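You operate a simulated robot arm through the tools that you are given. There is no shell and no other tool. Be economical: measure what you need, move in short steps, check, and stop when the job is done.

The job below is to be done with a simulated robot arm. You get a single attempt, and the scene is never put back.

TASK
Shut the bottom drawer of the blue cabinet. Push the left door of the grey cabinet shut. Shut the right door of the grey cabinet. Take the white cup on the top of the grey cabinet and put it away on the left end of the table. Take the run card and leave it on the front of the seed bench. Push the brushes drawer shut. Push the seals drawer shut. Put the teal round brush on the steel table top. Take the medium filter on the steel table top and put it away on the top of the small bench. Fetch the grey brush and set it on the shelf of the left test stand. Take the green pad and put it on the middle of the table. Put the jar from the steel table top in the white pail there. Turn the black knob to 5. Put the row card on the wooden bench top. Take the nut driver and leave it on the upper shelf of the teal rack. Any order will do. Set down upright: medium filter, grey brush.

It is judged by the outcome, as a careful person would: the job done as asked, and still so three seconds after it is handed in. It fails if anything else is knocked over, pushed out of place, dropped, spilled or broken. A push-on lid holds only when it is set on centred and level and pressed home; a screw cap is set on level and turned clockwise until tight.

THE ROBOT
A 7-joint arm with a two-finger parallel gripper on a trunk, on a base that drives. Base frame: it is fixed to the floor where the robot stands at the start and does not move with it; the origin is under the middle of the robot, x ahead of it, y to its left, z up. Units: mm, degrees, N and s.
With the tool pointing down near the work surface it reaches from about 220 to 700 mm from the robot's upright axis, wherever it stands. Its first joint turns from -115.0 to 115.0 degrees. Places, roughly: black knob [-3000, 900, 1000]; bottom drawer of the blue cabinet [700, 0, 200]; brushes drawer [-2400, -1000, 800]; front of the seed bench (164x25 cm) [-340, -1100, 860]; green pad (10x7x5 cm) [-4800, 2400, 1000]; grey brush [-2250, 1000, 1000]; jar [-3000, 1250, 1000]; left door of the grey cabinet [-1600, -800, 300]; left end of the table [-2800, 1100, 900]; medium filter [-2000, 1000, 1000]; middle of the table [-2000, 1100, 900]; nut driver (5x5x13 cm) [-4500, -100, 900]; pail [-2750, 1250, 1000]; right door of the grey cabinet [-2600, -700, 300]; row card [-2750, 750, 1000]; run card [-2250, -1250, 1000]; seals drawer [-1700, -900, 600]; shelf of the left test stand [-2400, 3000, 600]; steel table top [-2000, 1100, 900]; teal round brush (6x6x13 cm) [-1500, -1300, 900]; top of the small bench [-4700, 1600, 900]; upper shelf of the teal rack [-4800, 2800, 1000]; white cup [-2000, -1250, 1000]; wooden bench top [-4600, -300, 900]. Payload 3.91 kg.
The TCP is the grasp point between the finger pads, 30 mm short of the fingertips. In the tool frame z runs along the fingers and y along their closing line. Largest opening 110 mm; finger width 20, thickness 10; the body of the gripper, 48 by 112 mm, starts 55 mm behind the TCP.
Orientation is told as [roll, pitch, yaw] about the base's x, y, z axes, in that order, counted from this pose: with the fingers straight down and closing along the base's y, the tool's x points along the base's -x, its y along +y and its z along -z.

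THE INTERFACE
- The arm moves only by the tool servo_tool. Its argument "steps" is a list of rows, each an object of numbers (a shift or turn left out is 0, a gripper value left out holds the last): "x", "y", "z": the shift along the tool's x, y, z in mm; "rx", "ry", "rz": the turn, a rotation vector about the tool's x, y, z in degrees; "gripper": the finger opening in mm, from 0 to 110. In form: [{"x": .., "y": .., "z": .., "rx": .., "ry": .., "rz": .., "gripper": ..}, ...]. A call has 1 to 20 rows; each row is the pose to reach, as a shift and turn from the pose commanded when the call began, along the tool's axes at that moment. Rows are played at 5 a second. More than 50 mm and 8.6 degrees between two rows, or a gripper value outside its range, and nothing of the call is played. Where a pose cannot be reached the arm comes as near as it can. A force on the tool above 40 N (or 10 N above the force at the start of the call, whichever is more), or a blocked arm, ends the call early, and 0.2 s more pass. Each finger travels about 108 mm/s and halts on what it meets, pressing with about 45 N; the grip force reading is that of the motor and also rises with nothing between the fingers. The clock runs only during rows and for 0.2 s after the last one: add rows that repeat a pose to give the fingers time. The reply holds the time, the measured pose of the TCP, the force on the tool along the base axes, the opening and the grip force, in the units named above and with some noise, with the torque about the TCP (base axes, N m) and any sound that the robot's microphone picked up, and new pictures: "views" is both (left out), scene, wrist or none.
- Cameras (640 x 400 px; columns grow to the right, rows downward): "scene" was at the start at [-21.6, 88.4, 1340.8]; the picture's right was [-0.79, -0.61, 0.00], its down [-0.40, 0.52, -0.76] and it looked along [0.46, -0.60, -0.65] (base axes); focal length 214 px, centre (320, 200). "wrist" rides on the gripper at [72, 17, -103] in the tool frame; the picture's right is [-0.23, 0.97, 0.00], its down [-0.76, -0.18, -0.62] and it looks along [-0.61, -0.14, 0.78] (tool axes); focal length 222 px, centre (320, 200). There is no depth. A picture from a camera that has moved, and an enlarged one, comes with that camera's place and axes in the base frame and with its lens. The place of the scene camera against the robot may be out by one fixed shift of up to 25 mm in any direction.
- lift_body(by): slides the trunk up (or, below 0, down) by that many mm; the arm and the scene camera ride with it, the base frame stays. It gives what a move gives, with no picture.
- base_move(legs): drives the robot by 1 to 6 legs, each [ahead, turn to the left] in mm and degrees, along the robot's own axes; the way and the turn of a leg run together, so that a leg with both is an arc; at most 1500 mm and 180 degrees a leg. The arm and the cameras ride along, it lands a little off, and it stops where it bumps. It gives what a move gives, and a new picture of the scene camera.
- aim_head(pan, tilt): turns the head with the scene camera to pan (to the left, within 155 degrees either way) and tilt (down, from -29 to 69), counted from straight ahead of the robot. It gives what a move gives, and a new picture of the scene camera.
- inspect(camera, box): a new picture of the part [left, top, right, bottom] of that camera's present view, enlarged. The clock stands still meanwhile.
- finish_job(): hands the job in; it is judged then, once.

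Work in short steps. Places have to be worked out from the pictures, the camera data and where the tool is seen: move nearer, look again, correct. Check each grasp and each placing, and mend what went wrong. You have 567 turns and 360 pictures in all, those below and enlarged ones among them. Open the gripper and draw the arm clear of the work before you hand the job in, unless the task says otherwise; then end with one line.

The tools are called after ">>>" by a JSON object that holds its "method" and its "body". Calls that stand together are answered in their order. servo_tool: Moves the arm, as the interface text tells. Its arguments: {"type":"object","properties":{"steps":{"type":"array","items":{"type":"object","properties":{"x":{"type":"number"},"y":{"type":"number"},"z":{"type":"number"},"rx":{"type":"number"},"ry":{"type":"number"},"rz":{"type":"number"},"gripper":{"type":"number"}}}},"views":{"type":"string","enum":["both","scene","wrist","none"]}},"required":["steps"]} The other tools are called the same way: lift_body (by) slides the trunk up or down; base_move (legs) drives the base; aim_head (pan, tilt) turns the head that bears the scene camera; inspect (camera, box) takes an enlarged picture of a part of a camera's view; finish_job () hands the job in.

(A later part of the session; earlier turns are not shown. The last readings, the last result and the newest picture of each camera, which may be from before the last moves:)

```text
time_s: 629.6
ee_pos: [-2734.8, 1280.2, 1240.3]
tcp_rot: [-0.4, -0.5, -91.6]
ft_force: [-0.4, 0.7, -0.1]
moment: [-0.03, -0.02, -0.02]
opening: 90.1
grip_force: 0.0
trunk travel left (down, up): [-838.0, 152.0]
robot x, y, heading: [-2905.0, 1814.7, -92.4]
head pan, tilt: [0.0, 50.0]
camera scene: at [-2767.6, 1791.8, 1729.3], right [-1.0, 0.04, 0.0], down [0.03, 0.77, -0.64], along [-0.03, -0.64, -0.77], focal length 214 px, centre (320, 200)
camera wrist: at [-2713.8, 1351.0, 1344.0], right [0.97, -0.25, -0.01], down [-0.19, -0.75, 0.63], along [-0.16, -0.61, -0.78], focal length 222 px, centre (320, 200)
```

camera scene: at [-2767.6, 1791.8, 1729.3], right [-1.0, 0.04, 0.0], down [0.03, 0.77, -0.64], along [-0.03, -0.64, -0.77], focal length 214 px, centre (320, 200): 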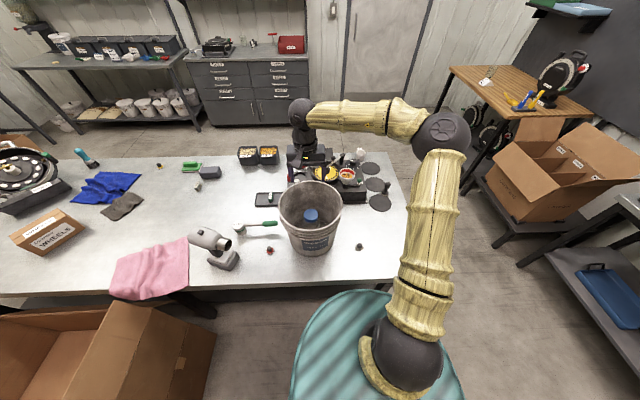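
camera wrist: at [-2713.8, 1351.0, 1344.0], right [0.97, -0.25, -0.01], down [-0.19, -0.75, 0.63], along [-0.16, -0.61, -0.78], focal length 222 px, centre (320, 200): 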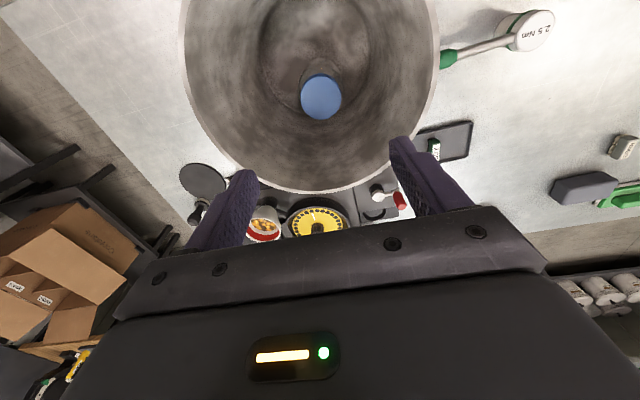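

The jar stands in the pail. Before fetching the grey brush, I look at the left test stand behind me.

>>> {"method": "aim_head", "body": {"pan": 150, "tilt": 35}}

>>> {"method": "inspect", "body": {"camera": "scene", "box": [120, 80, 440, 280]}}

```text
time_s: 631.9
ee_pos: [-2734.1, 1277.7, 1239.9]
tcp_rot: [-0.4, -0.4, -91.6]
ft_force: [-0.8, 0.5, 0.2]
moment: [0.01, -0.01, -0.03]
opening: 90.2
grip_force: 0.1
trunk travel left (down, up): [-838.0, 152.0]
robot x, y, heading: [-2906.1, 1812.9, -92.3]
head pan, tilt: [150.0, 35.0]
camera scene: at [-2717.4, 1942.4, 1751.1], right [0.85, -0.53, 0.0], down [-0.31, -0.48, -0.82], along [0.44, 0.69, -0.57], focal length 214 px, centre (320, 200)
```

scene: 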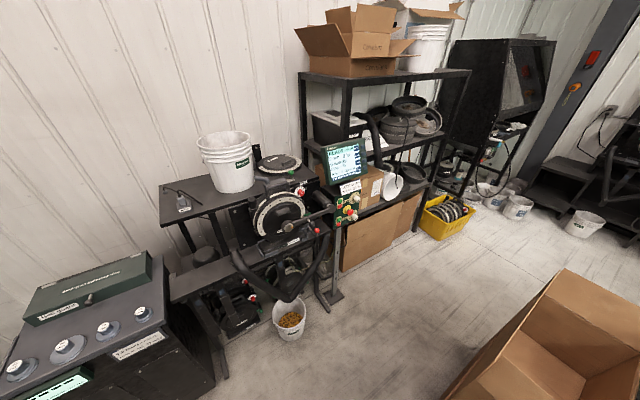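

```text
2.00 times, centred on (280, 180) of scene
camera zoom: at [-2717.4, 1942.4, 1751.1], right [0.85, -0.53, 0.0], down [-0.31, -0.48, -0.82], along [0.44, 0.69, -0.57], focal length 429 px, centre (400, 240)
```

zoom: 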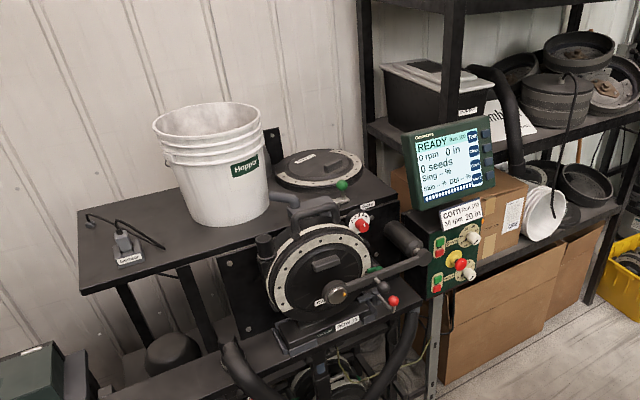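

I'll decide on the shelf spot from the front later. Now I drive around to the table's front to fetch the grey brush.

>>> {"method": "base_move", "body": {"legs": [[-150, 0], [0, -87.7], [830, 0], [0, 90]]}}

>>> {"method": "base_move", "body": {"legs": [[1500, 0], [260, 0], [0, 90], [1500, 0], [70, 0], [0, 90]]}}

```text
time_s: 649.1
ee_pos: [-3567.6, 1431.6, 1240.7]
tcp_rot: [-0.4, -0.5, -92.0]
ft_force: [0.2, -0.1, -1.5]
moment: [0.03, 0.01, -0.01]
opening: 90.1
grip_force: 0.1
trunk travel left (down, up): [-838.0, 152.0]
robot x, y, heading: [-3736.2, 1967.2, -92.6]
head pan, tilt: [150.0, 35.0]
camera scene: at [-3547.6, 2094.7, 1751.1], right [0.84, -0.54, 0.0], down [-0.31, -0.48, -0.82], along [0.44, 0.69, -0.57], focal length 214 px, centre (320, 200)
```

scene: 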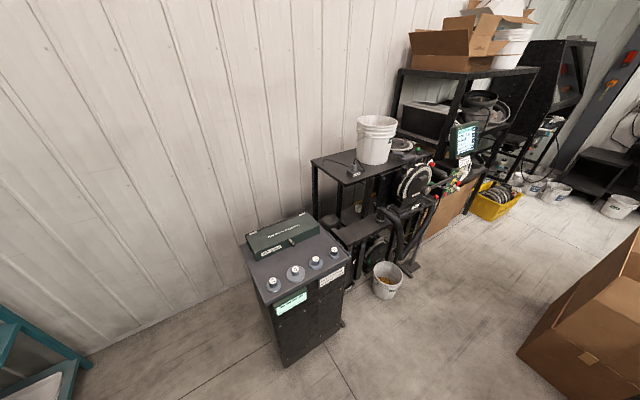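

```text
time_s: 679.7
ee_pos: [-2425.7, 700.6, 1239.6]
tcp_rot: [-0.4, -0.5, 90.5]
ft_force: [-0.2, 0.5, -0.6]
moment: [0.0, 0.04, 0.0]
opening: 90.1
grip_force: 0.0
trunk travel left (down, up): [-838.0, 152.0]
robot x, y, heading: [-2230.4, 177.3, 89.7]
head pan, tilt: [150.0, 35.0]
camera scene: at [-2444.3, 41.1, 1751.1], right [-0.86, 0.5, 0.0], down [0.29, 0.5, -0.82], along [-0.41, -0.71, -0.57], focal length 214 px, centre (320, 200)
```

scene: 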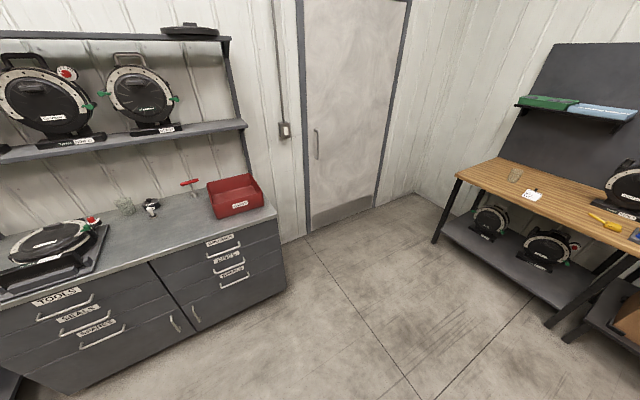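

Now in front. I drive 200 forward and move the tool near the grey brush for a wrist view.

>>> {"method": "base_move", "body": {"legs": [[190, 0]]}}

>>> {"method": "servo_tool", "body": {"steps": [{"y": -45}, {"y": -90}, {"y": -135, "z": 20}, {"y": -180, "z": 40}, {"y": -225, "z": 60, "gripper": 60}, {"y": -265, "x": -20, "z": 80}, {"y": -265, "x": -50, "z": 110}], "views": "wrist"}}

```text
time_s: 681.4
ee_pos: [-2423.5, 897.0, 1239.4]
tcp_rot: [-0.4, -0.4, 90.5]
ft_force: [-0.1, -0.1, 0.1]
moment: [0.0, 0.01, 0.01]
opening: 89.9
grip_force: 0.1
trunk travel left (down, up): [-838.0, 152.0]
robot x, y, heading: [-2231.4, 367.1, 89.6]
head pan, tilt: [150.0, 35.0]
camera scene: at [-2443.6, 236.2, 1751.3], right [-0.86, 0.5, 0.0], down [0.29, 0.49, -0.82], along [-0.41, -0.71, -0.57], focal length 214 px, centre (320, 200)
```

scene: 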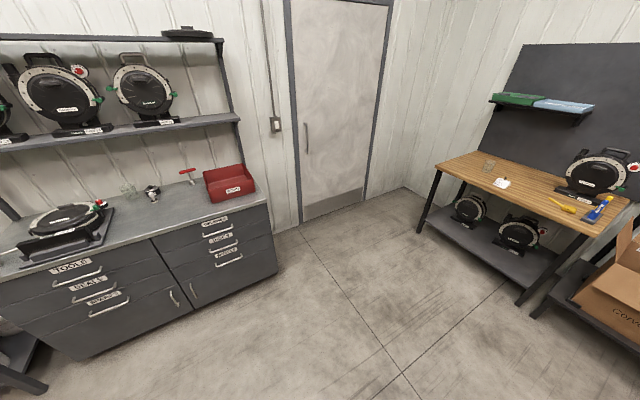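

```text
time_s: 683.0
ee_pos: [-2162.3, 951.1, 1132.0]
tcp_rot: [-0.4, -0.6, 90.5]
ft_force: [0.4, -0.8, -0.1]
moment: [0.02, -0.01, -0.01]
opening: 59.7
grip_force: 0.2
trunk travel left (down, up): [-838.0, 152.0]
robot x, y, heading: [-2232.9, 369.3, 90.0]
head pan, tilt: [150.0, 35.0]
camera wrist: at [-2177.7, 875.7, 1235.6], right [-0.98, 0.22, -0.01], down [0.17, 0.76, 0.63], along [0.14, 0.61, -0.78], focal length 222 px, centre (320, 200)
```

wrist: 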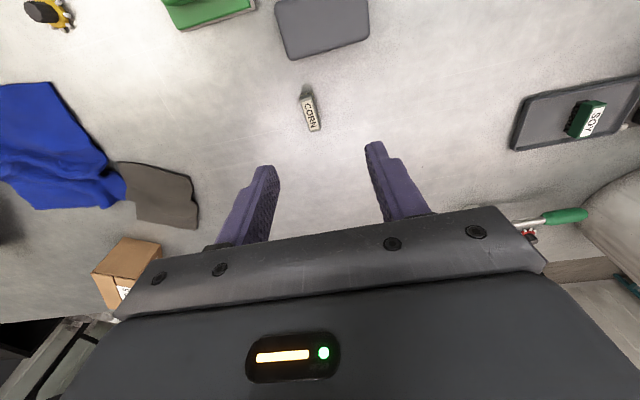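

The brush top is near (-2140,976), long axis along y. I align and descend part way.

>>> {"method": "servo_tool", "body": {"steps": [{"x": -25, "y": -22, "z": 20}, {"x": -25, "y": -22, "z": 65}, {"x": -25, "y": -22, "z": 110}, {"x": -25, "y": -22, "z": 150}], "views": "wrist"}}

>>> {"method": "inspect", "body": {"camera": "wrist", "box": [240, 80, 400, 200]}}

```text
time_s: 684.0
ee_pos: [-2134.3, 974.9, 981.5]
tcp_rot: [-0.3, -0.5, 90.4]
ft_force: [0.1, -1.2, 0.0]
moment: [0.0, 0.06, -0.01]
opening: 59.9
grip_force: 0.0
trunk travel left (down, up): [-838.0, 152.0]
robot x, y, heading: [-2230.3, 365.7, 89.6]
head pan, tilt: [150.0, 35.0]
camera wrist: at [-2150.8, 901.4, 1084.9], right [-0.98, 0.22, -0.01], down [0.17, 0.76, 0.63], along [0.14, 0.61, -0.78], focal length 222 px, centre (320, 200)
```

wrist: 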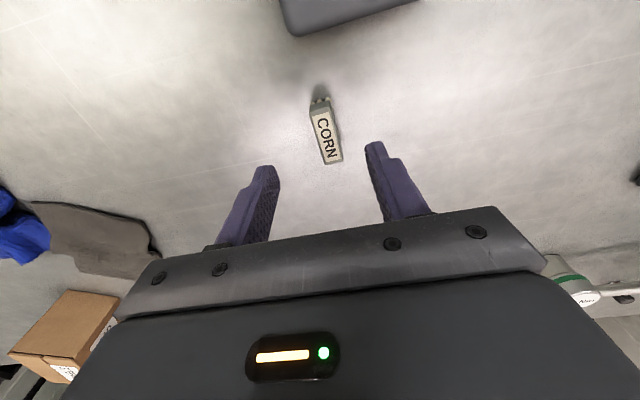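

```text
3.33 times, centred on (320, 140) of wrist
camera zoom: at [-2150.8, 901.4, 1084.9], right [-0.98, 0.22, -0.01], down [0.17, 0.76, 0.63], along [0.14, 0.61, -0.78], focal length 740 px, centre (320, 400)
```

zoom: 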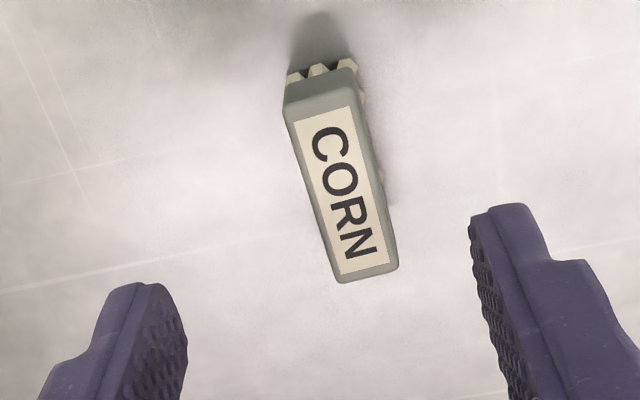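

Brush top at (-2140,974,911). I rotate 4.5°, shift 6 mm, descend to z≈912 and close.

>>> {"method": "servo_tool", "body": {"steps": [{"y": 6, "rz": -4.5, "gripper": 50}, {"y": 6, "rz": -4.5, "z": 35}, {"y": 6, "rz": -4.5, "z": 69}, {"y": 6, "rz": -4.5, "z": 69, "gripper": 20}, {"y": 6, "rz": -4.5, "z": 69, "gripper": 0}, {"y": 6, "rz": -4.5, "z": 69, "gripper": 0}, {"y": 6, "rz": -4.5, "z": 69, "gripper": 0}], "views": "wrist"}}

```text
time_s: 685.6
ee_pos: [-2140.2, 975.9, 914.2]
tcp_rot: [-0.4, -0.5, 94.9]
ft_force: [0.9, 0.4, 0.8]
moment: [0.0, 0.01, 0.01]
opening: 16.5
grip_force: 45.3
trunk travel left (down, up): [-838.0, 152.0]
robot x, y, heading: [-2234.3, 367.7, 89.6]
head pan, tilt: [150.0, 35.0]
camera wrist: at [-2151.4, 900.2, 1017.1], right [-0.99, 0.14, -0.01], down [0.11, 0.77, 0.63], along [0.09, 0.62, -0.78], focal length 222 px, centre (320, 200)
```

wrist: 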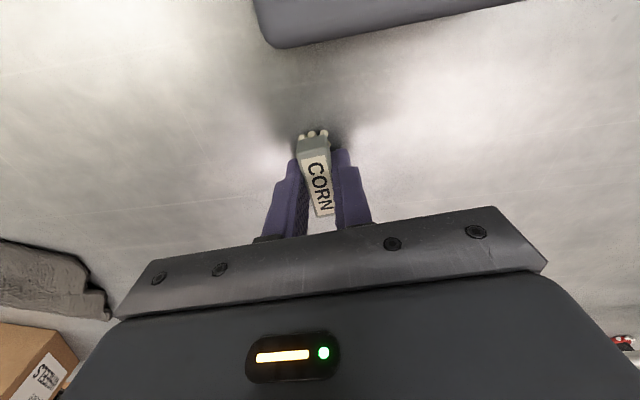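

Brush gripped. I lift it and drive around to the space behind the table.

>>> {"method": "servo_tool", "body": {"steps": [{"z": -45}, {"z": -90}, {"z": -135}, {"z": -180}, {"z": -225}, {"z": -270}], "views": "none"}}

>>> {"method": "base_move", "body": {"legs": [[-200, 0], [0, 90], [1500, 0], [0, -90]]}}

>>> {"method": "base_move", "body": {"legs": [[1500, 0], [400, 0], [0, -90], [850, 0]]}}

>>> {"method": "aim_head", "body": {"pan": 60, "tilt": 35}}

```text
time_s: 687.0
ee_pos: [-2142.7, 972.8, 1183.4]
tcp_rot: [-0.5, -0.6, 94.8]
ft_force: [-0.1, 0.2, -0.9]
moment: [0.04, 0.03, -0.01]
opening: 16.6
grip_force: 45.2
trunk travel left (down, up): [-838.0, 152.0]
robot x, y, heading: [-2236.1, 365.2, 89.7]
head pan, tilt: [150.0, 35.0]
```

```text
time_s: 708.2
ee_pos: [-3639.3, 779.4, 1183.1]
tcp_rot: [-0.4, -0.6, 94.6]
ft_force: [-0.4, -0.8, -0.2]
moment: [-0.01, 0.0, 0.0]
opening: 16.3
grip_force: 45.3
trunk travel left (down, up): [-838.0, 152.0]
robot x, y, heading: [-3732.1, 171.3, 89.6]
head pan, tilt: [150.0, 35.0]
camera scene: at [-3943.6, 40.8, 1751.2], right [-0.86, 0.51, 0.0], down [0.29, 0.49, -0.82], along [-0.42, -0.71, -0.57], focal length 214 px, centre (320, 200)
```

scene: 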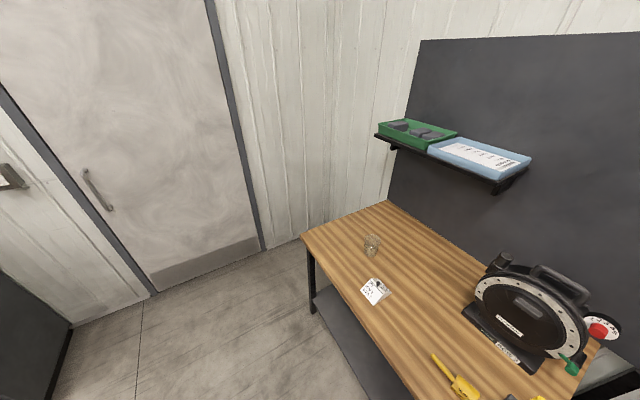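

```text
time_s: 729.7
ee_pos: [-2256.3, 1925.7, 1182.5]
tcp_rot: [-0.4, -0.6, 4.2]
ft_force: [0.3, -0.1, -0.5]
moment: [0.03, -0.01, -0.01]
opening: 16.5
grip_force: 44.9
trunk travel left (down, up): [-838.0, 152.0]
robot x, y, heading: [-2862.0, 2022.5, -1.2]
head pan, tilt: [150.0, 35.0]
camera scene: at [-3006.8, 2225.6, 1751.2], right [0.52, 0.86, 0.0], down [0.49, -0.3, -0.82], along [-0.7, 0.42, -0.57], focal length 214 px, centre (320, 200)
```

scene: 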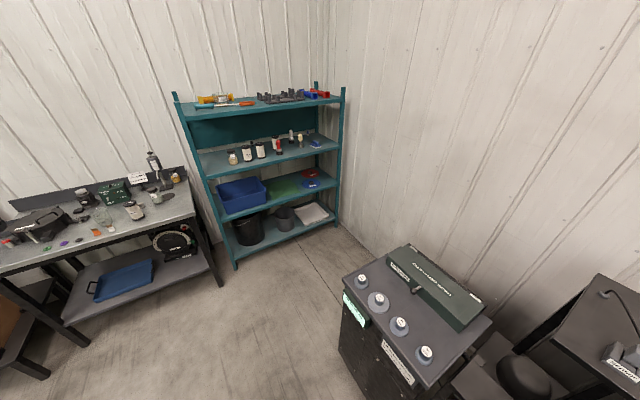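

```text
time_s: 731.4
ee_pos: [-2255.7, 1925.1, 1182.5]
tcp_rot: [-0.4, -0.5, 4.1]
ft_force: [0.0, 0.6, -0.6]
moment: [-0.02, 0.0, -0.02]
opening: 16.6
grip_force: 44.8
trunk travel left (down, up): [-838.0, 152.0]
robot x, y, heading: [-2862.3, 2021.0, -1.1]
head pan, tilt: [60.0, 35.0]
camera scene: at [-2886.5, 2255.7, 1751.1], right [0.86, -0.52, 0.0], down [-0.3, -0.49, -0.82], along [0.42, 0.7, -0.57], focal length 214 px, centre (320, 200)
```

scene: 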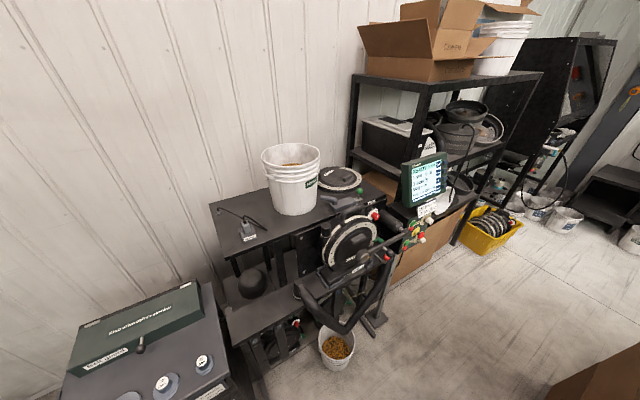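

I zoom on the stand's shelf area.

>>> {"method": "inspect", "body": {"camera": "scene", "box": [180, 200, 420, 380]}}

```text
2.22 times, centred on (300, 290) of scene
camera zoom: at [-2886.5, 2255.7, 1751.1], right [0.86, -0.52, 0.0], down [-0.3, -0.49, -0.82], along [0.42, 0.7, -0.57], focal length 477 px, centre (364, 0)
```

zoom: 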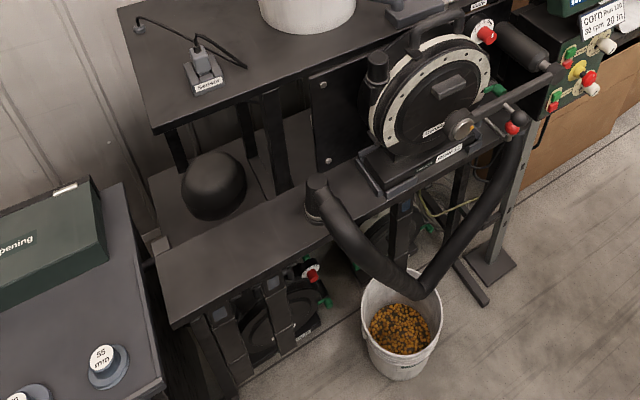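

The shelf's free left part, in front of the platform, is around (-2850,2905), z≈600, open from above. I shift the arm left, then drive into position facing it.

>>> {"method": "servo_tool", "body": {"steps": [{"y": 45}, {"y": 90}, {"y": 135}, {"y": 165}], "views": "none"}}

>>> {"method": "base_move", "body": {"legs": [[0, 60], [150, 0], [0, 31]]}}

>>> {"method": "aim_head", "body": {"pan": 0, "tilt": 50}}

```text
time_s: 732.4
ee_pos: [-2269.5, 2089.1, 1180.2]
tcp_rot: [-0.5, -0.5, 4.0]
ft_force: [0.5, 0.1, 0.4]
moment: [-0.04, 0.01, 0.03]
opening: 16.4
grip_force: 45.1
trunk travel left (down, up): [-838.0, 152.0]
robot x, y, heading: [-2861.5, 2025.7, -1.2]
head pan, tilt: [60.0, 35.0]
```

```text
time_s: 739.8
ee_pos: [-2867.4, 2739.9, 1180.7]
tcp_rot: [-0.5, -0.5, 95.6]
ft_force: [-0.4, -0.5, -0.2]
moment: [-0.02, -0.01, 0.03]
opening: 16.3
grip_force: 44.7
trunk travel left (down, up): [-838.0, 152.0]
robot x, y, heading: [-2784.0, 2149.5, 90.2]
head pan, tilt: [60.0, 35.0]
camera scene: at [-3029.6, 2134.9, 1751.1], right [0.49, 0.87, 0.0], down [0.5, -0.28, -0.82], along [-0.71, 0.4, -0.57], focal length 214 px, centre (320, 200)
```

scene: 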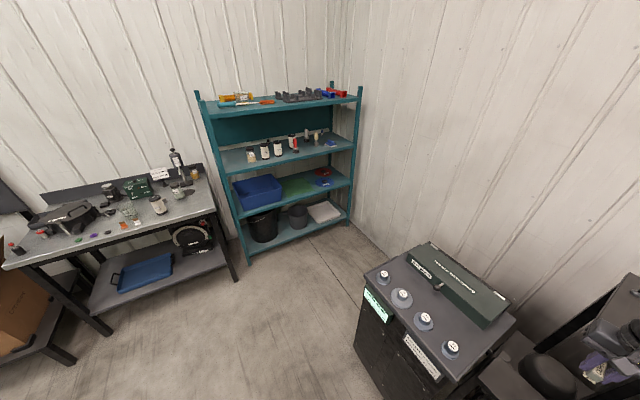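

```text
time_s: 741.1
ee_pos: [-2865.9, 2739.6, 1181.1]
tcp_rot: [-0.4, -0.4, 95.5]
ft_force: [-0.7, 0.0, 0.8]
moment: [0.04, 0.04, 0.02]
opening: 16.7
grip_force: 44.9
trunk travel left (down, up): [-838.0, 152.0]
robot x, y, heading: [-2784.6, 2147.8, 90.6]
head pan, tilt: [0.0, 50.0]
camera scene: at [-2953.4, 2168.5, 1729.4], right [1.0, 0.01, 0.0], down [0.01, -0.77, -0.64], along [-0.01, 0.64, -0.77], focal length 214 px, centre (320, 200)
```

scene: 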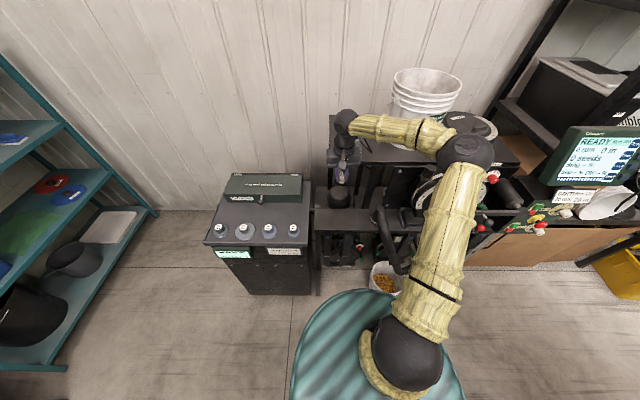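

The ledge between the console and the hose is clear; target (-2820,2905). I drive 115 forward, align, and lower the trunk.

>>> {"method": "base_move", "body": {"legs": [[115, 0]]}}

>>> {"method": "servo_tool", "body": {"steps": [{"x": -25, "y": -22, "rz": 2.5}, {"x": -46, "y": -44, "rz": 5}], "views": "none"}}

>>> {"method": "lift_body", "body": {"by": -250}}

>>> {"method": "servo_tool", "body": {"steps": [{"z": 0}], "views": "both"}}

```text
time_s: 742.4
ee_pos: [-2868.3, 2821.5, 1179.5]
tcp_rot: [-0.4, 1.4, 95.8]
ft_force: [0.8, -15.4, -0.9]
moment: [-0.22, -0.01, -0.15]
opening: 16.5
grip_force: 45.3
trunk travel left (down, up): [-838.0, 152.0]
robot x, y, heading: [-2788.4, 2245.8, 90.5]
head pan, tilt: [0.0, 50.0]
stopped in leg 1: the force on the tool passed its limit at 81 N (the readings are from after the stop); the commanded pose is now the measured one
camera scene: at [-2953.7, 2258.7, 1729.4], right [1.0, 0.01, 0.0], down [0.01, -0.76, -0.64], along [-0.01, 0.64, -0.76], focal length 214 px, centre (320, 200)
```

scene: 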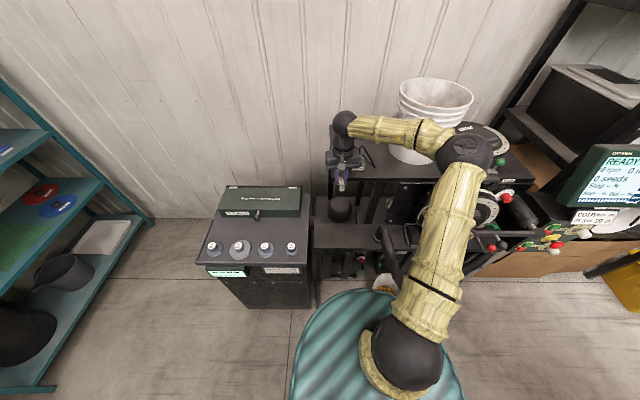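

```text
time_s: 742.6
ee_pos: [-2869.7, 2821.5, 1177.3]
tcp_rot: [0.0, 2.5, 95.9]
ft_force: [-6.1, -20.3, 1.0]
moment: [-0.25, 0.02, -0.1]
opening: 16.2
grip_force: 45.2
trunk travel left (down, up): [-838.0, 152.0]
robot x, y, heading: [-2785.0, 2240.7, 90.4]
head pan, tilt: [0.0, 50.0]
stopped in row 1: the force on the tool passed its limit at 58 N (the readings are from after the stop); the commanded pose is now the measured one
```

```text
time_s: 743.2
ee_pos: [-2867.8, 2821.3, 1166.4]
tcp_rot: [-0.2, 2.1, 95.6]
ft_force: [1.0, -15.6, 14.1]
moment: [0.12, -0.31, -0.2]
opening: 16.6
grip_force: 45.0
trunk travel left (down, up): [-823.0, 167.0]
robot x, y, heading: [-2790.8, 2245.6, 90.5]
head pan, tilt: [0.0, 50.0]
stopped: the force on the tool passed its limit at 50 N (the readings are from after the stop); the commanded pose is now the measured one
```

```text
time_s: 743.6
ee_pos: [-2868.0, 2820.9, 1166.7]
tcp_rot: [-0.2, 2.2, 95.7]
ft_force: [2.9, -18.2, 16.8]
moment: [0.14, -0.34, -0.23]
opening: 16.6
grip_force: 45.5
trunk travel left (down, up): [-823.0, 167.0]
robot x, y, heading: [-2786.2, 2240.6, 90.4]
head pan, tilt: [0.0, 50.0]
camera scene: at [-2953.2, 2255.8, 1714.4], right [1.0, 0.01, 0.0], down [0.01, -0.76, -0.65], along [-0.01, 0.65, -0.76], focal length 214 px, centre (320, 200)
camera wrist: at [-2877.5, 2750.3, 1272.7], right [-0.99, 0.13, -0.01], down [0.1, 0.8, 0.6], along [0.09, 0.59, -0.8], focal length 222 px, centre (320, 200)
```

scene: 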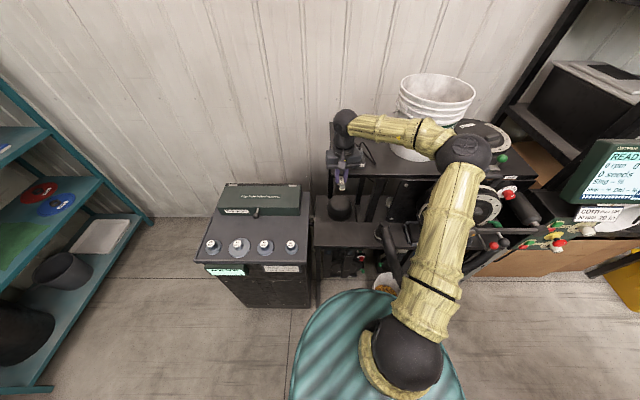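
wrist: 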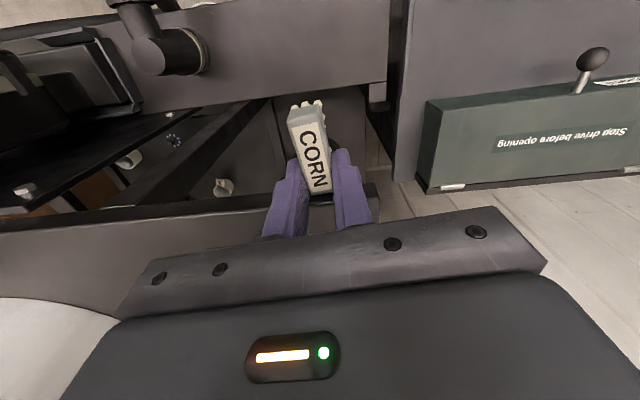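

I touched the platform's front edge (it's higher and nearer than I assumed). I back the tool off 70 mm right away.

>>> {"method": "servo_tool", "body": {"steps": [{"x": 25}, {"x": 50}, {"x": 75}], "views": "both"}}

```text
time_s: 744.4
ee_pos: [-2861.3, 2750.4, 1166.1]
tcp_rot: [-0.1, 2.2, 95.7]
ft_force: [-0.2, 0.2, -0.7]
moment: [-0.01, -0.01, -0.02]
opening: 16.7
grip_force: 45.0
trunk travel left (down, up): [-823.0, 167.0]
robot x, y, heading: [-2787.1, 2241.4, 90.7]
head pan, tilt: [0.0, 50.0]
camera scene: at [-2953.7, 2260.9, 1714.1], right [1.0, 0.01, 0.0], down [0.01, -0.77, -0.64], along [-0.01, 0.64, -0.77], focal length 214 px, centre (320, 200)
camera wrist: at [-2870.6, 2680.0, 1272.5], right [-0.99, 0.13, -0.01], down [0.1, 0.8, 0.59], along [0.09, 0.59, -0.8], focal length 222 px, centre (320, 200)
```

scene: 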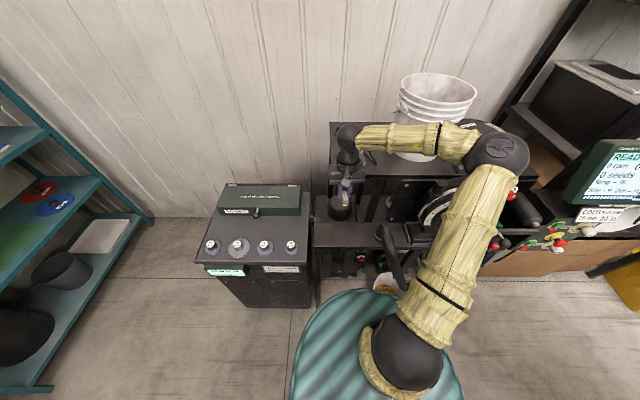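
wrist: 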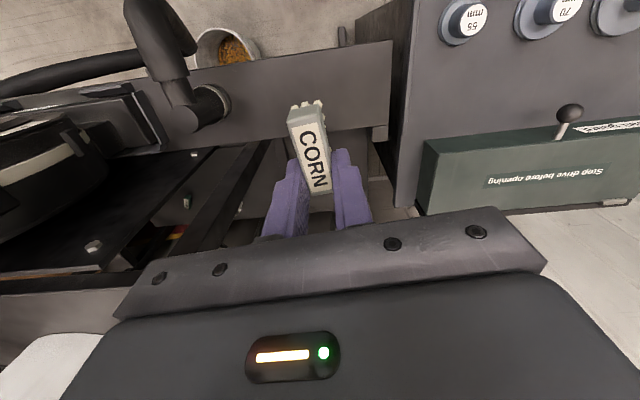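

The front strip is at z≈870 and the platform ≈1150; the actual shelf (z≈600) may be behind/below. I back off 230 mm, lower the trunk and look at the stand from lower down.

>>> {"method": "base_move", "body": {"legs": [[-200, 0]]}}

>>> {"method": "lift_body", "body": {"by": -400}}

>>> {"method": "aim_head", "body": {"pan": -5, "tilt": 25}}

>>> {"method": "inspect", "body": {"camera": "scene", "box": [250, 100, 490, 280]}}

```text
time_s: 746.2
ee_pos: [-2859.7, 2552.5, 1166.8]
tcp_rot: [-0.2, 2.2, 95.8]
ft_force: [0.1, 0.1, -0.2]
moment: [0.04, 0.0, 0.01]
opening: 16.6
grip_force: 45.1
trunk travel left (down, up): [-823.0, 167.0]
robot x, y, heading: [-2785.2, 2047.4, 90.4]
head pan, tilt: [0.0, 50.0]
camera scene: at [-2952.4, 2062.5, 1714.1], right [1.0, 0.01, 0.0], down [0.01, -0.77, -0.64], along [-0.01, 0.64, -0.77], focal length 214 px, centre (320, 200)
```

scene: 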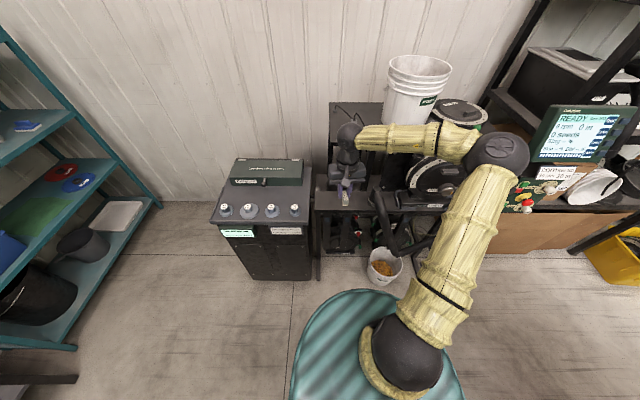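

```text
time_s: 750.0
ee_pos: [-2860.0, 2553.6, 766.3]
tcp_rot: [-0.2, 2.3, 95.7]
ft_force: [0.1, -0.2, 0.5]
moment: [-0.05, -0.02, 0.01]
opening: 16.4
grip_force: 45.2
trunk travel left (down, up): [-423.0, 567.0]
robot x, y, heading: [-2784.5, 2044.9, 90.7]
head pan, tilt: [0.0, 50.0]
```

```text
time_s: 750.9
ee_pos: [-2860.6, 2553.7, 766.9]
tcp_rot: [-0.2, 2.3, 95.9]
ft_force: [-0.4, -0.6, -1.1]
moment: [0.01, 0.01, -0.01]
opening: 16.5
grip_force: 45.3
trunk travel left (down, up): [-423.0, 567.0]
robot x, y, heading: [-2785.7, 2047.9, 90.5]
head pan, tilt: [-5.0, 25.0]
camera scene: at [-2944.5, 2078.6, 1351.5], right [1.0, -0.08, 0.0], down [-0.03, -0.42, -0.91], along [0.07, 0.9, -0.42], focal length 214 px, centre (320, 200)
```

scene: 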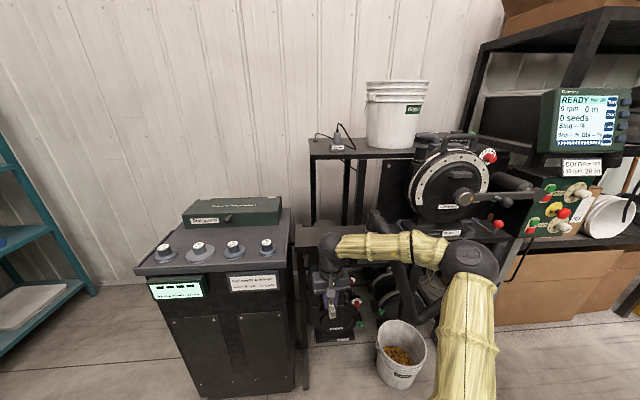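

```text
2.22 times, centred on (370, 190) of scene
camera zoom: at [-2944.5, 2078.6, 1351.5], right [1.0, -0.08, 0.0], down [-0.03, -0.42, -0.91], along [0.07, 0.9, -0.42], focal length 477 px, centre (209, 222)
```

zoom: 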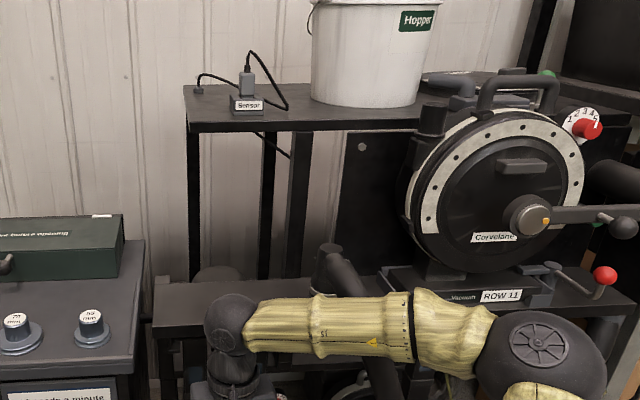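

I raise the tool out of the camera's way and look again at the lower part of the stand.

>>> {"method": "servo_tool", "body": {"steps": [{"z": -45}, {"z": -90}, {"z": -135}, {"z": -180, "x": 20}, {"z": -225, "x": 40}, {"z": -270, "x": 60}, {"z": -300, "x": 80, "y": 20}], "views": "none"}}

>>> {"method": "inspect", "body": {"camera": "scene", "box": [280, 130, 520, 310]}}

```text
time_s: 752.5
ee_pos: [-2875.1, 2484.9, 1067.5]
tcp_rot: [-0.2, 2.3, 95.8]
ft_force: [-0.9, 0.8, -0.2]
moment: [-0.02, 0.0, 0.04]
opening: 16.7
grip_force: 45.0
trunk travel left (down, up): [-423.0, 567.0]
robot x, y, heading: [-2785.4, 2044.6, 90.5]
head pan, tilt: [-5.0, 25.0]
```

```text
2.22 times, centred on (400, 220) of scene
camera zoom: at [-2944.4, 2078.5, 1351.6], right [1.0, -0.08, 0.0], down [-0.03, -0.42, -0.91], along [0.07, 0.9, -0.42], focal length 477 px, centre (142, 156)
```

zoom: 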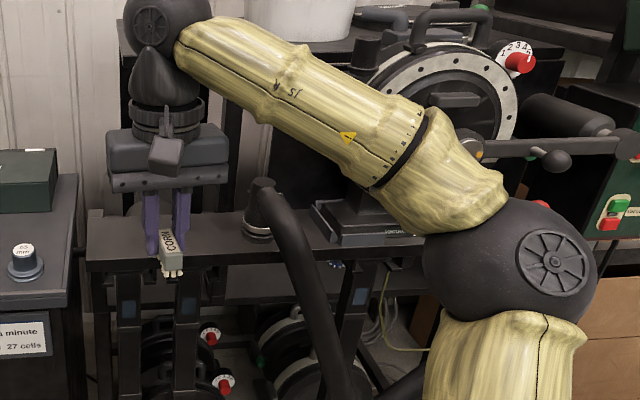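

There does seem to be a lower shelf (z≈620) behind the strip, also visible below it. I move the arm to the left, lower the trunk further and look under the strip.

>>> {"method": "servo_tool", "body": {"steps": [{"y": 45, "x": 15}, {"y": 90, "x": 30}, {"y": 135, "x": 45}, {"y": 180, "x": 60}, {"y": 225, "x": 75}, {"y": 270, "x": 90}, {"y": 310, "x": 100}], "views": "none"}}

>>> {"method": "lift_body", "body": {"by": -330}}

>>> {"method": "aim_head", "body": {"pan": -20, "tilt": 15}}

>>> {"method": "inspect", "body": {"camera": "scene", "box": [200, 130, 440, 310]}}

```text
time_s: 754.1
ee_pos: [-3173.1, 2352.8, 1072.5]
tcp_rot: [-0.1, 2.2, 95.8]
ft_force: [1.2, 0.3, -0.2]
moment: [0.02, 0.07, -0.01]
opening: 16.6
grip_force: 45.0
trunk travel left (down, up): [-423.0, 567.0]
robot x, y, heading: [-2787.2, 2043.6, 90.8]
head pan, tilt: [-5.0, 25.0]
```

```text
time_s: 757.4
ee_pos: [-3172.2, 2355.8, 742.4]
tcp_rot: [-0.3, 2.3, 95.8]
ft_force: [-0.2, -0.2, 0.4]
moment: [0.01, 0.02, 0.01]
opening: 16.4
grip_force: 44.9
trunk travel left (down, up): [-93.0, 897.0]
robot x, y, heading: [-2784.6, 2047.2, 90.5]
head pan, tilt: [-5.0, 25.0]
```

```text
time_s: 758.1
ee_pos: [-3173.1, 2354.0, 743.0]
tcp_rot: [-0.2, 2.3, 95.8]
ft_force: [0.4, 0.1, -0.8]
moment: [0.03, 0.01, 0.02]
opening: 16.5
grip_force: 45.2
trunk travel left (down, up): [-93.0, 897.0]
robot x, y, heading: [-2787.6, 2046.6, 90.4]
head pan, tilt: [-20.0, 15.0]
camera scene: at [-2920.7, 2074.8, 1037.8], right [0.94, -0.33, 0.0], down [-0.09, -0.24, -0.97], along [0.32, 0.91, -0.26], focal length 214 px, centre (320, 200)
```

scene: 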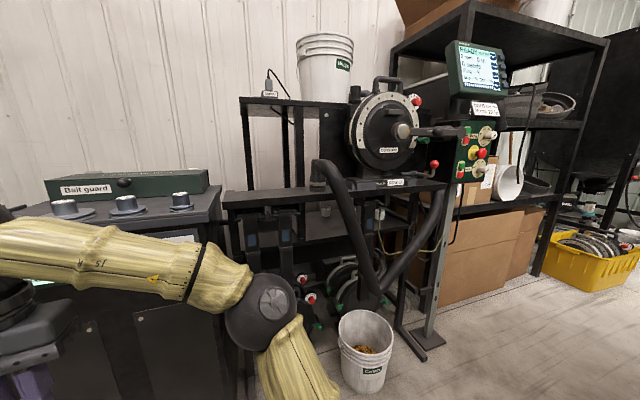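

```text
2.22 times, centred on (320, 220) of scene
camera zoom: at [-2920.7, 2074.8, 1037.8], right [0.94, -0.33, 0.0], down [-0.09, -0.24, -0.97], along [0.32, 0.91, -0.26], focal length 477 px, centre (320, 156)
```

zoom: 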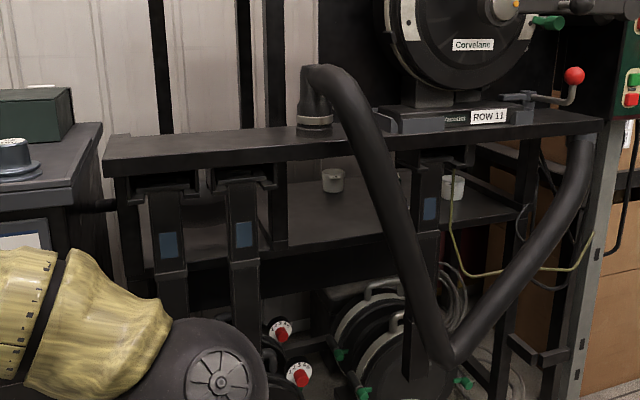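

Now it's clear: the shelf (z≈615, front edge y≈2870) lies under the front strip, reachable from the front between the sensor units and the hose at x≈-2675 with a nearly horizontal tool. I'll regrip the brush by its rear end using the strip (z≈880) as a temporary rest. First raise the trunk and bring the brush above the strip.

>>> {"method": "lift_body", "body": {"by": 330}}

>>> {"method": "servo_tool", "body": {"steps": [{"y": -45, "x": -30, "ry": -2, "rz": 3}, {"y": -90, "x": -60, "ry": -2, "rz": 5.8}, {"y": -135, "x": -90, "ry": -2, "rz": 5.8}, {"y": -180, "x": -120, "ry": -2, "rz": 5.8}, {"y": -225, "x": -150, "ry": -2, "rz": 5.8}, {"y": -270, "x": -180, "ry": -2, "rz": 5.8}, {"y": -310, "x": -210, "ry": -2, "rz": 5.8}], "views": "wrist"}}

```text
time_s: 761.4
ee_pos: [-3173.1, 2354.1, 1071.9]
tcp_rot: [-0.2, 2.3, 95.8]
ft_force: [-0.2, 0.2, 0.6]
moment: [-0.01, -0.02, 0.01]
opening: 16.6
grip_force: 45.3
trunk travel left (down, up): [-423.0, 567.0]
robot x, y, heading: [-2787.0, 2046.0, 90.3]
head pan, tilt: [-20.0, 15.0]
```

```text
refused: row 1 steps farther than a row can; nothing moved
```

>>> {"method": "servo_tool", "body": {"steps": [{"y": -38, "x": -26, "ry": -1, "rz": 3}, {"y": -76, "x": -52, "ry": -2, "rz": 5.8}, {"y": -114, "x": -78, "ry": -2, "rz": 5.8}, {"y": -152, "x": -104, "ry": -2, "rz": 5.8}, {"y": -190, "x": -130, "ry": -2, "rz": 5.8}, {"y": -228, "x": -156, "ry": -2, "rz": 5.8}, {"y": -266, "x": -182, "ry": -2, "rz": 5.8}, {"y": -300, "x": -205, "ry": -2, "rz": 5.8}], "views": "wrist"}}

```text
time_s: 763.2
ee_pos: [-2893.9, 2588.6, 1065.6]
tcp_rot: [-0.3, 0.2, 89.9]
ft_force: [0.2, 0.2, 0.6]
moment: [0.04, -0.01, -0.02]
opening: 16.6
grip_force: 45.2
trunk travel left (down, up): [-423.0, 567.0]
robot x, y, heading: [-2785.6, 2048.6, 90.6]
head pan, tilt: [-20.0, 15.0]
camera wrist: at [-2910.5, 2516.1, 1169.9], right [-0.97, 0.23, -0.01], down [0.17, 0.76, 0.62], along [0.15, 0.6, -0.78], focal length 222 px, centre (320, 200)
```

wrist: 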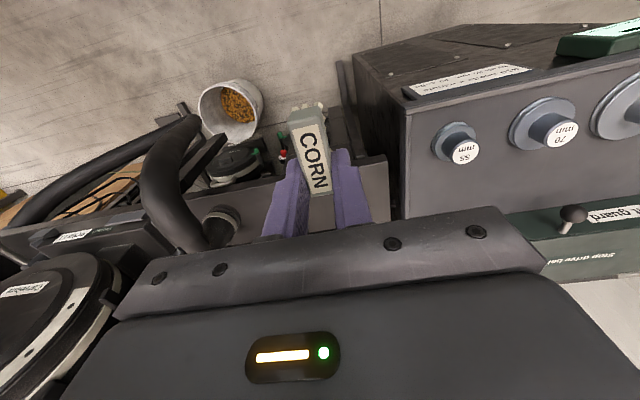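

The strip's front edge is at y≈2690. I set the brush on it at ≈(-2840,2722), lowering slowly to contact.

>>> {"method": "servo_tool", "body": {"steps": [{"x": -44, "y": -18}, {"x": -88, "y": -36}, {"x": -133, "y": -54}, {"x": -133, "y": -54, "z": 45}, {"x": -133, "y": -54, "z": 90}, {"x": -133, "y": -54, "z": 125}], "views": "wrist"}}

>>> {"method": "servo_tool", "body": {"steps": [{"z": 4}, {"z": 8}, {"z": 12}, {"z": 16}, {"z": 20}, {"z": 24}, {"z": 28}, {"z": 32}, {"z": 36}], "views": "none"}}

```text
time_s: 764.6
ee_pos: [-2845.2, 2731.5, 947.1]
tcp_rot: [-0.5, 0.2, 90.3]
ft_force: [0.4, -0.3, -1.0]
moment: [-0.02, -0.04, -0.01]
opening: 16.5
grip_force: 45.3
out of reach, approached as far as the arm can: row 2, 3, 4, 5, 6
trunk travel left (down, up): [-423.0, 567.0]
robot x, y, heading: [-2785.4, 2045.3, 90.3]
head pan, tilt: [-20.0, 15.0]
camera wrist: at [-2862.2, 2658.6, 1050.2], right [-0.97, 0.22, -0.01], down [0.17, 0.76, 0.62], along [0.15, 0.6, -0.78], focal length 222 px, centre (320, 200)
```

wrist: 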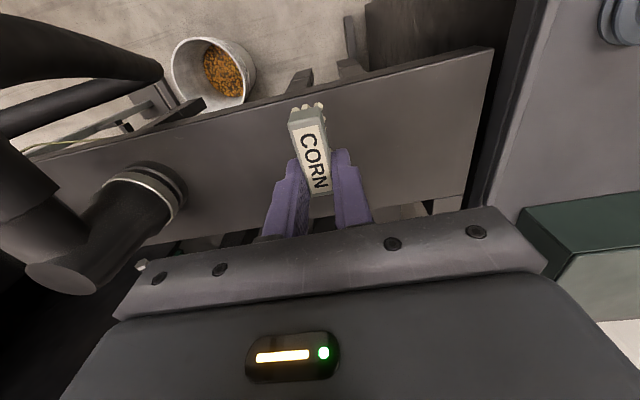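

```text
time_s: 766.6
ee_pos: [-2850.5, 2741.3, 919.0]
tcp_rot: [-0.3, 0.3, 89.5]
ft_force: [-0.9, 0.7, -0.6]
moment: [-0.01, 0.0, -0.01]
opening: 16.5
grip_force: 45.3
out of reach, approached as far as the arm can: row 1, 2, 3, 4, 5, 6, 7, 8, 9
trunk travel left (down, up): [-423.0, 567.0]
robot x, y, heading: [-2788.9, 2045.9, 90.5]
head pan, tilt: [-20.0, 15.0]
```

>>> {"method": "servo_tool", "body": {"steps": [{"z": 3}, {"z": 6}, {"z": 9}, {"z": 12}, {"z": 15}, {"z": 18}, {"z": 21}], "views": "wrist"}}

```text
time_s: 768.2
ee_pos: [-2853.2, 2746.1, 904.8]
tcp_rot: [-0.4, -0.1, 89.8]
ft_force: [2.7, -3.0, 36.1]
moment: [-0.06, -0.06, 0.01]
opening: 16.8
grip_force: 45.3
out of reach, approached as far as the arm can: row 3, 4, 5, 6, 7
trunk travel left (down, up): [-423.0, 567.0]
robot x, y, heading: [-2789.2, 2047.6, 90.5]
head pan, tilt: [-20.0, 15.0]
camera wrist: at [-2870.1, 2672.8, 1009.4], right [-0.97, 0.23, 0.0], down [0.18, 0.76, 0.63], along [0.15, 0.61, -0.78], focal length 222 px, centre (320, 200)
```

wrist: 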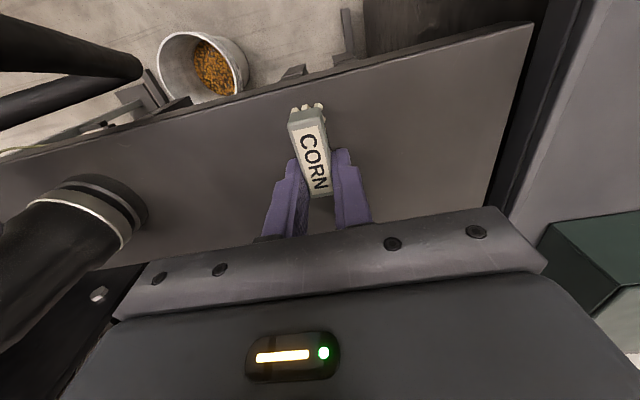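

Contact; strip top z≈864. I release the brush, rise, and swing back to a near-horizontal tool.

>>> {"method": "servo_tool", "body": {"steps": [{"z": -3}, {"z": -3, "gripper": 30}, {"z": -3, "gripper": 40}, {"z": -3}, {"z": -40}, {"z": -75}, {"z": -75, "x": 30, "ry": -8}, {"z": -75, "x": 60, "ry": -16}, {"z": -75, "x": 90, "ry": -24}, {"z": -75, "x": 120, "ry": -32}, {"z": -70, "x": 150, "ry": -40}, {"z": -60, "x": 160, "ry": -48}, {"z": -50, "x": 170, "ry": -56}, {"z": -40, "x": 175, "ry": -64}, {"z": -30, "x": 175, "ry": -72}, {"z": -25, "x": 175, "ry": -76}], "views": "both"}}

```text
time_s: 771.0
ee_pos: [-2846.7, 2818.6, 1142.6]
tcp_rot: [-1.6, -52.7, 89.9]
ft_force: [1.8, -12.0, -6.4]
moment: [-0.01, -0.17, 0.16]
opening: 38.1
grip_force: 0.1
out of reach, approached as far as the arm can: row 5, 6, 7, 8, 9, 10, 11, 12, 13, 14
trunk travel left (down, up): [-423.0, 567.0]
robot x, y, heading: [-2785.4, 2044.7, 90.6]
head pan, tilt: [-20.0, 15.0]
stopped in row 14: the force on the tool passed its limit at 96 N (the readings are from after the stop); the commanded pose is now the measured one
camera scene: at [-2920.8, 2073.9, 1367.8], right [0.94, -0.33, 0.0], down [-0.09, -0.24, -0.97], along [0.32, 0.91, -0.26], focal length 214 px, centre (320, 200)
camera wrist: at [-2865.9, 2692.0, 1148.1], right [-0.97, 0.16, 0.16], down [0.16, -0.04, 0.99], along [0.16, 0.99, 0.01], focal length 222 px, centre (320, 200)
```

scene: 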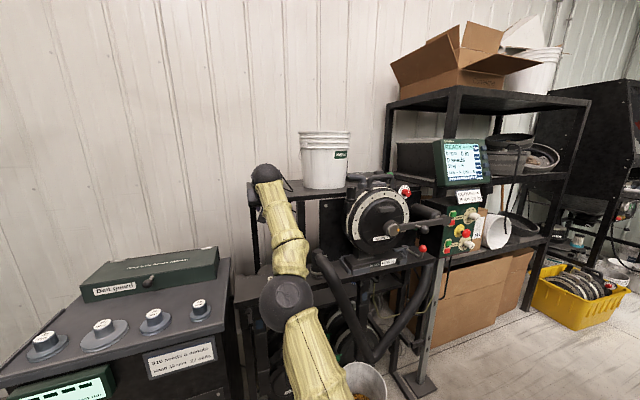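
wrist: 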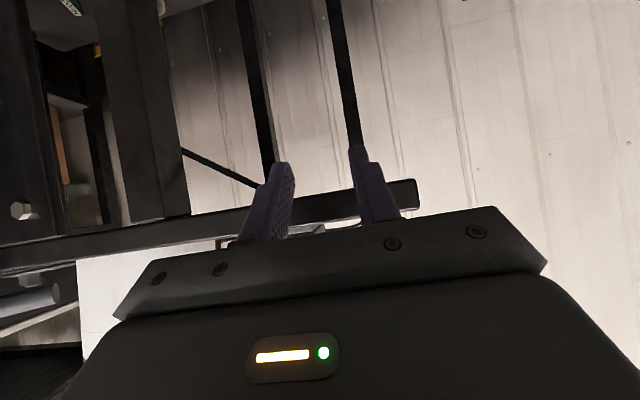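

The arm drifted (out of reach) and touched the platform. I retract straight back carefully.

>>> {"method": "servo_tool", "body": {"steps": [{"x": 15, "z": -20}, {"x": 36, "z": -48}, {"x": 60, "z": -79}, {"x": 85, "z": -111}, {"x": 110, "z": -143}], "views": "both"}}

```text
time_s: 771.5
ee_pos: [-2848.7, 2808.0, 1151.2]
tcp_rot: [-1.7, -51.8, 90.0]
ft_force: [0.3, -12.8, -4.4]
moment: [-0.21, -0.16, 0.03]
opening: 39.7
grip_force: 0.1
out of reach, approached as far as the arm can: row 1, 2
trunk travel left (down, up): [-423.0, 567.0]
robot x, y, heading: [-2785.0, 2046.1, 90.6]
head pan, tilt: [-20.0, 15.0]
stopped in row 2: the force on the tool passed its limit at 60 N (the readings are from after the stop); the commanded pose is now the measured one
camera scene: at [-2920.6, 2074.1, 1368.2], right [0.94, -0.33, 0.0], down [-0.09, -0.24, -0.97], along [0.32, 0.91, -0.26], focal length 214 px, centre (320, 200)
camera wrist: at [-2868.7, 2681.4, 1158.6], right [-0.97, 0.17, 0.16], down [0.16, -0.02, 0.99], along [0.17, 0.99, 0.0], focal length 222 px, centre (320, 200)
```

scene: 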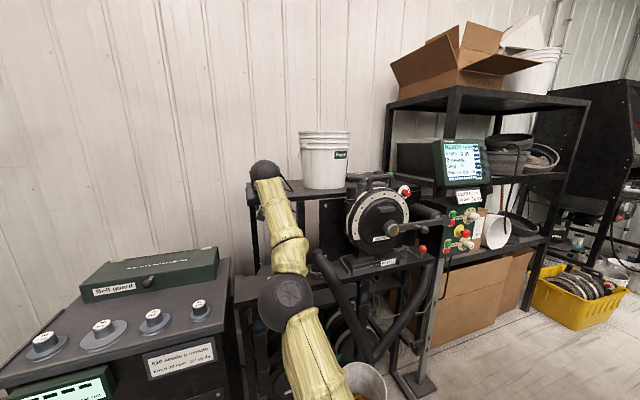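
wrist: 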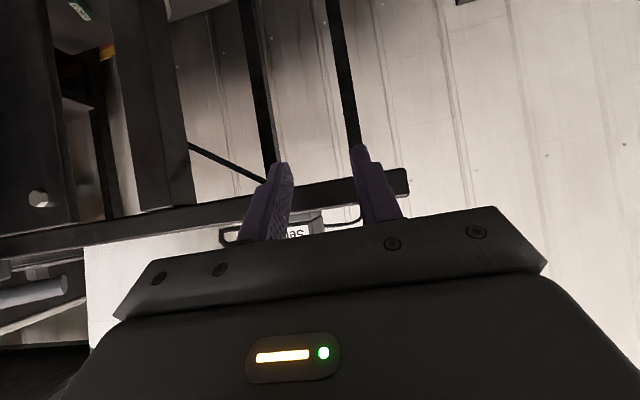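

The arm is nearly straight; the safest way back is driving the base backward.

>>> {"method": "base_move", "body": {"legs": [[-40, 0]]}}

>>> {"method": "servo_tool", "body": {"steps": [{"z": 0}], "views": "wrist"}}

```text
time_s: 772.4
ee_pos: [-2849.2, 2768.0, 1151.3]
tcp_rot: [-1.7, -52.0, 89.9]
ft_force: [0.4, -0.2, -0.3]
moment: [0.01, 0.01, 0.01]
opening: 40.1
grip_force: 0.0
trunk travel left (down, up): [-423.0, 567.0]
robot x, y, heading: [-2786.9, 2005.2, 90.2]
head pan, tilt: [-20.0, 15.0]
camera scene: at [-2920.1, 2034.8, 1367.9], right [0.94, -0.33, 0.0], down [-0.09, -0.24, -0.97], along [0.32, 0.91, -0.26], focal length 214 px, centre (320, 200)
```

scene: 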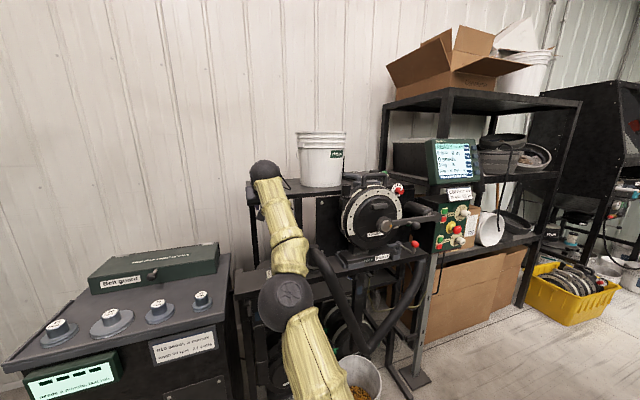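

```text
time_s: 772.8
ee_pos: [-2849.2, 2769.1, 1151.6]
tcp_rot: [-1.7, -52.0, 89.8]
ft_force: [0.4, -0.1, -0.1]
moment: [-0.01, -0.03, -0.02]
opening: 39.9
grip_force: 0.1
trunk travel left (down, up): [-423.0, 567.0]
robot x, y, heading: [-2786.1, 2000.9, 90.7]
head pan, tilt: [-20.0, 15.0]
camera wrist: at [-2868.1, 2642.3, 1157.9], right [-0.97, 0.16, 0.16], down [0.16, -0.03, 0.99], along [0.17, 0.99, 0.0], focal length 222 px, centre (320, 200)
```

wrist: 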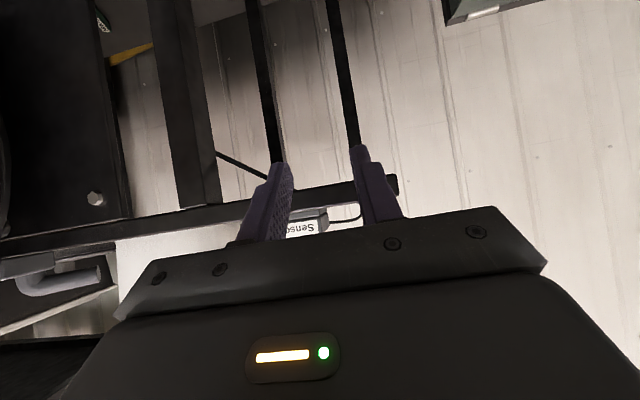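

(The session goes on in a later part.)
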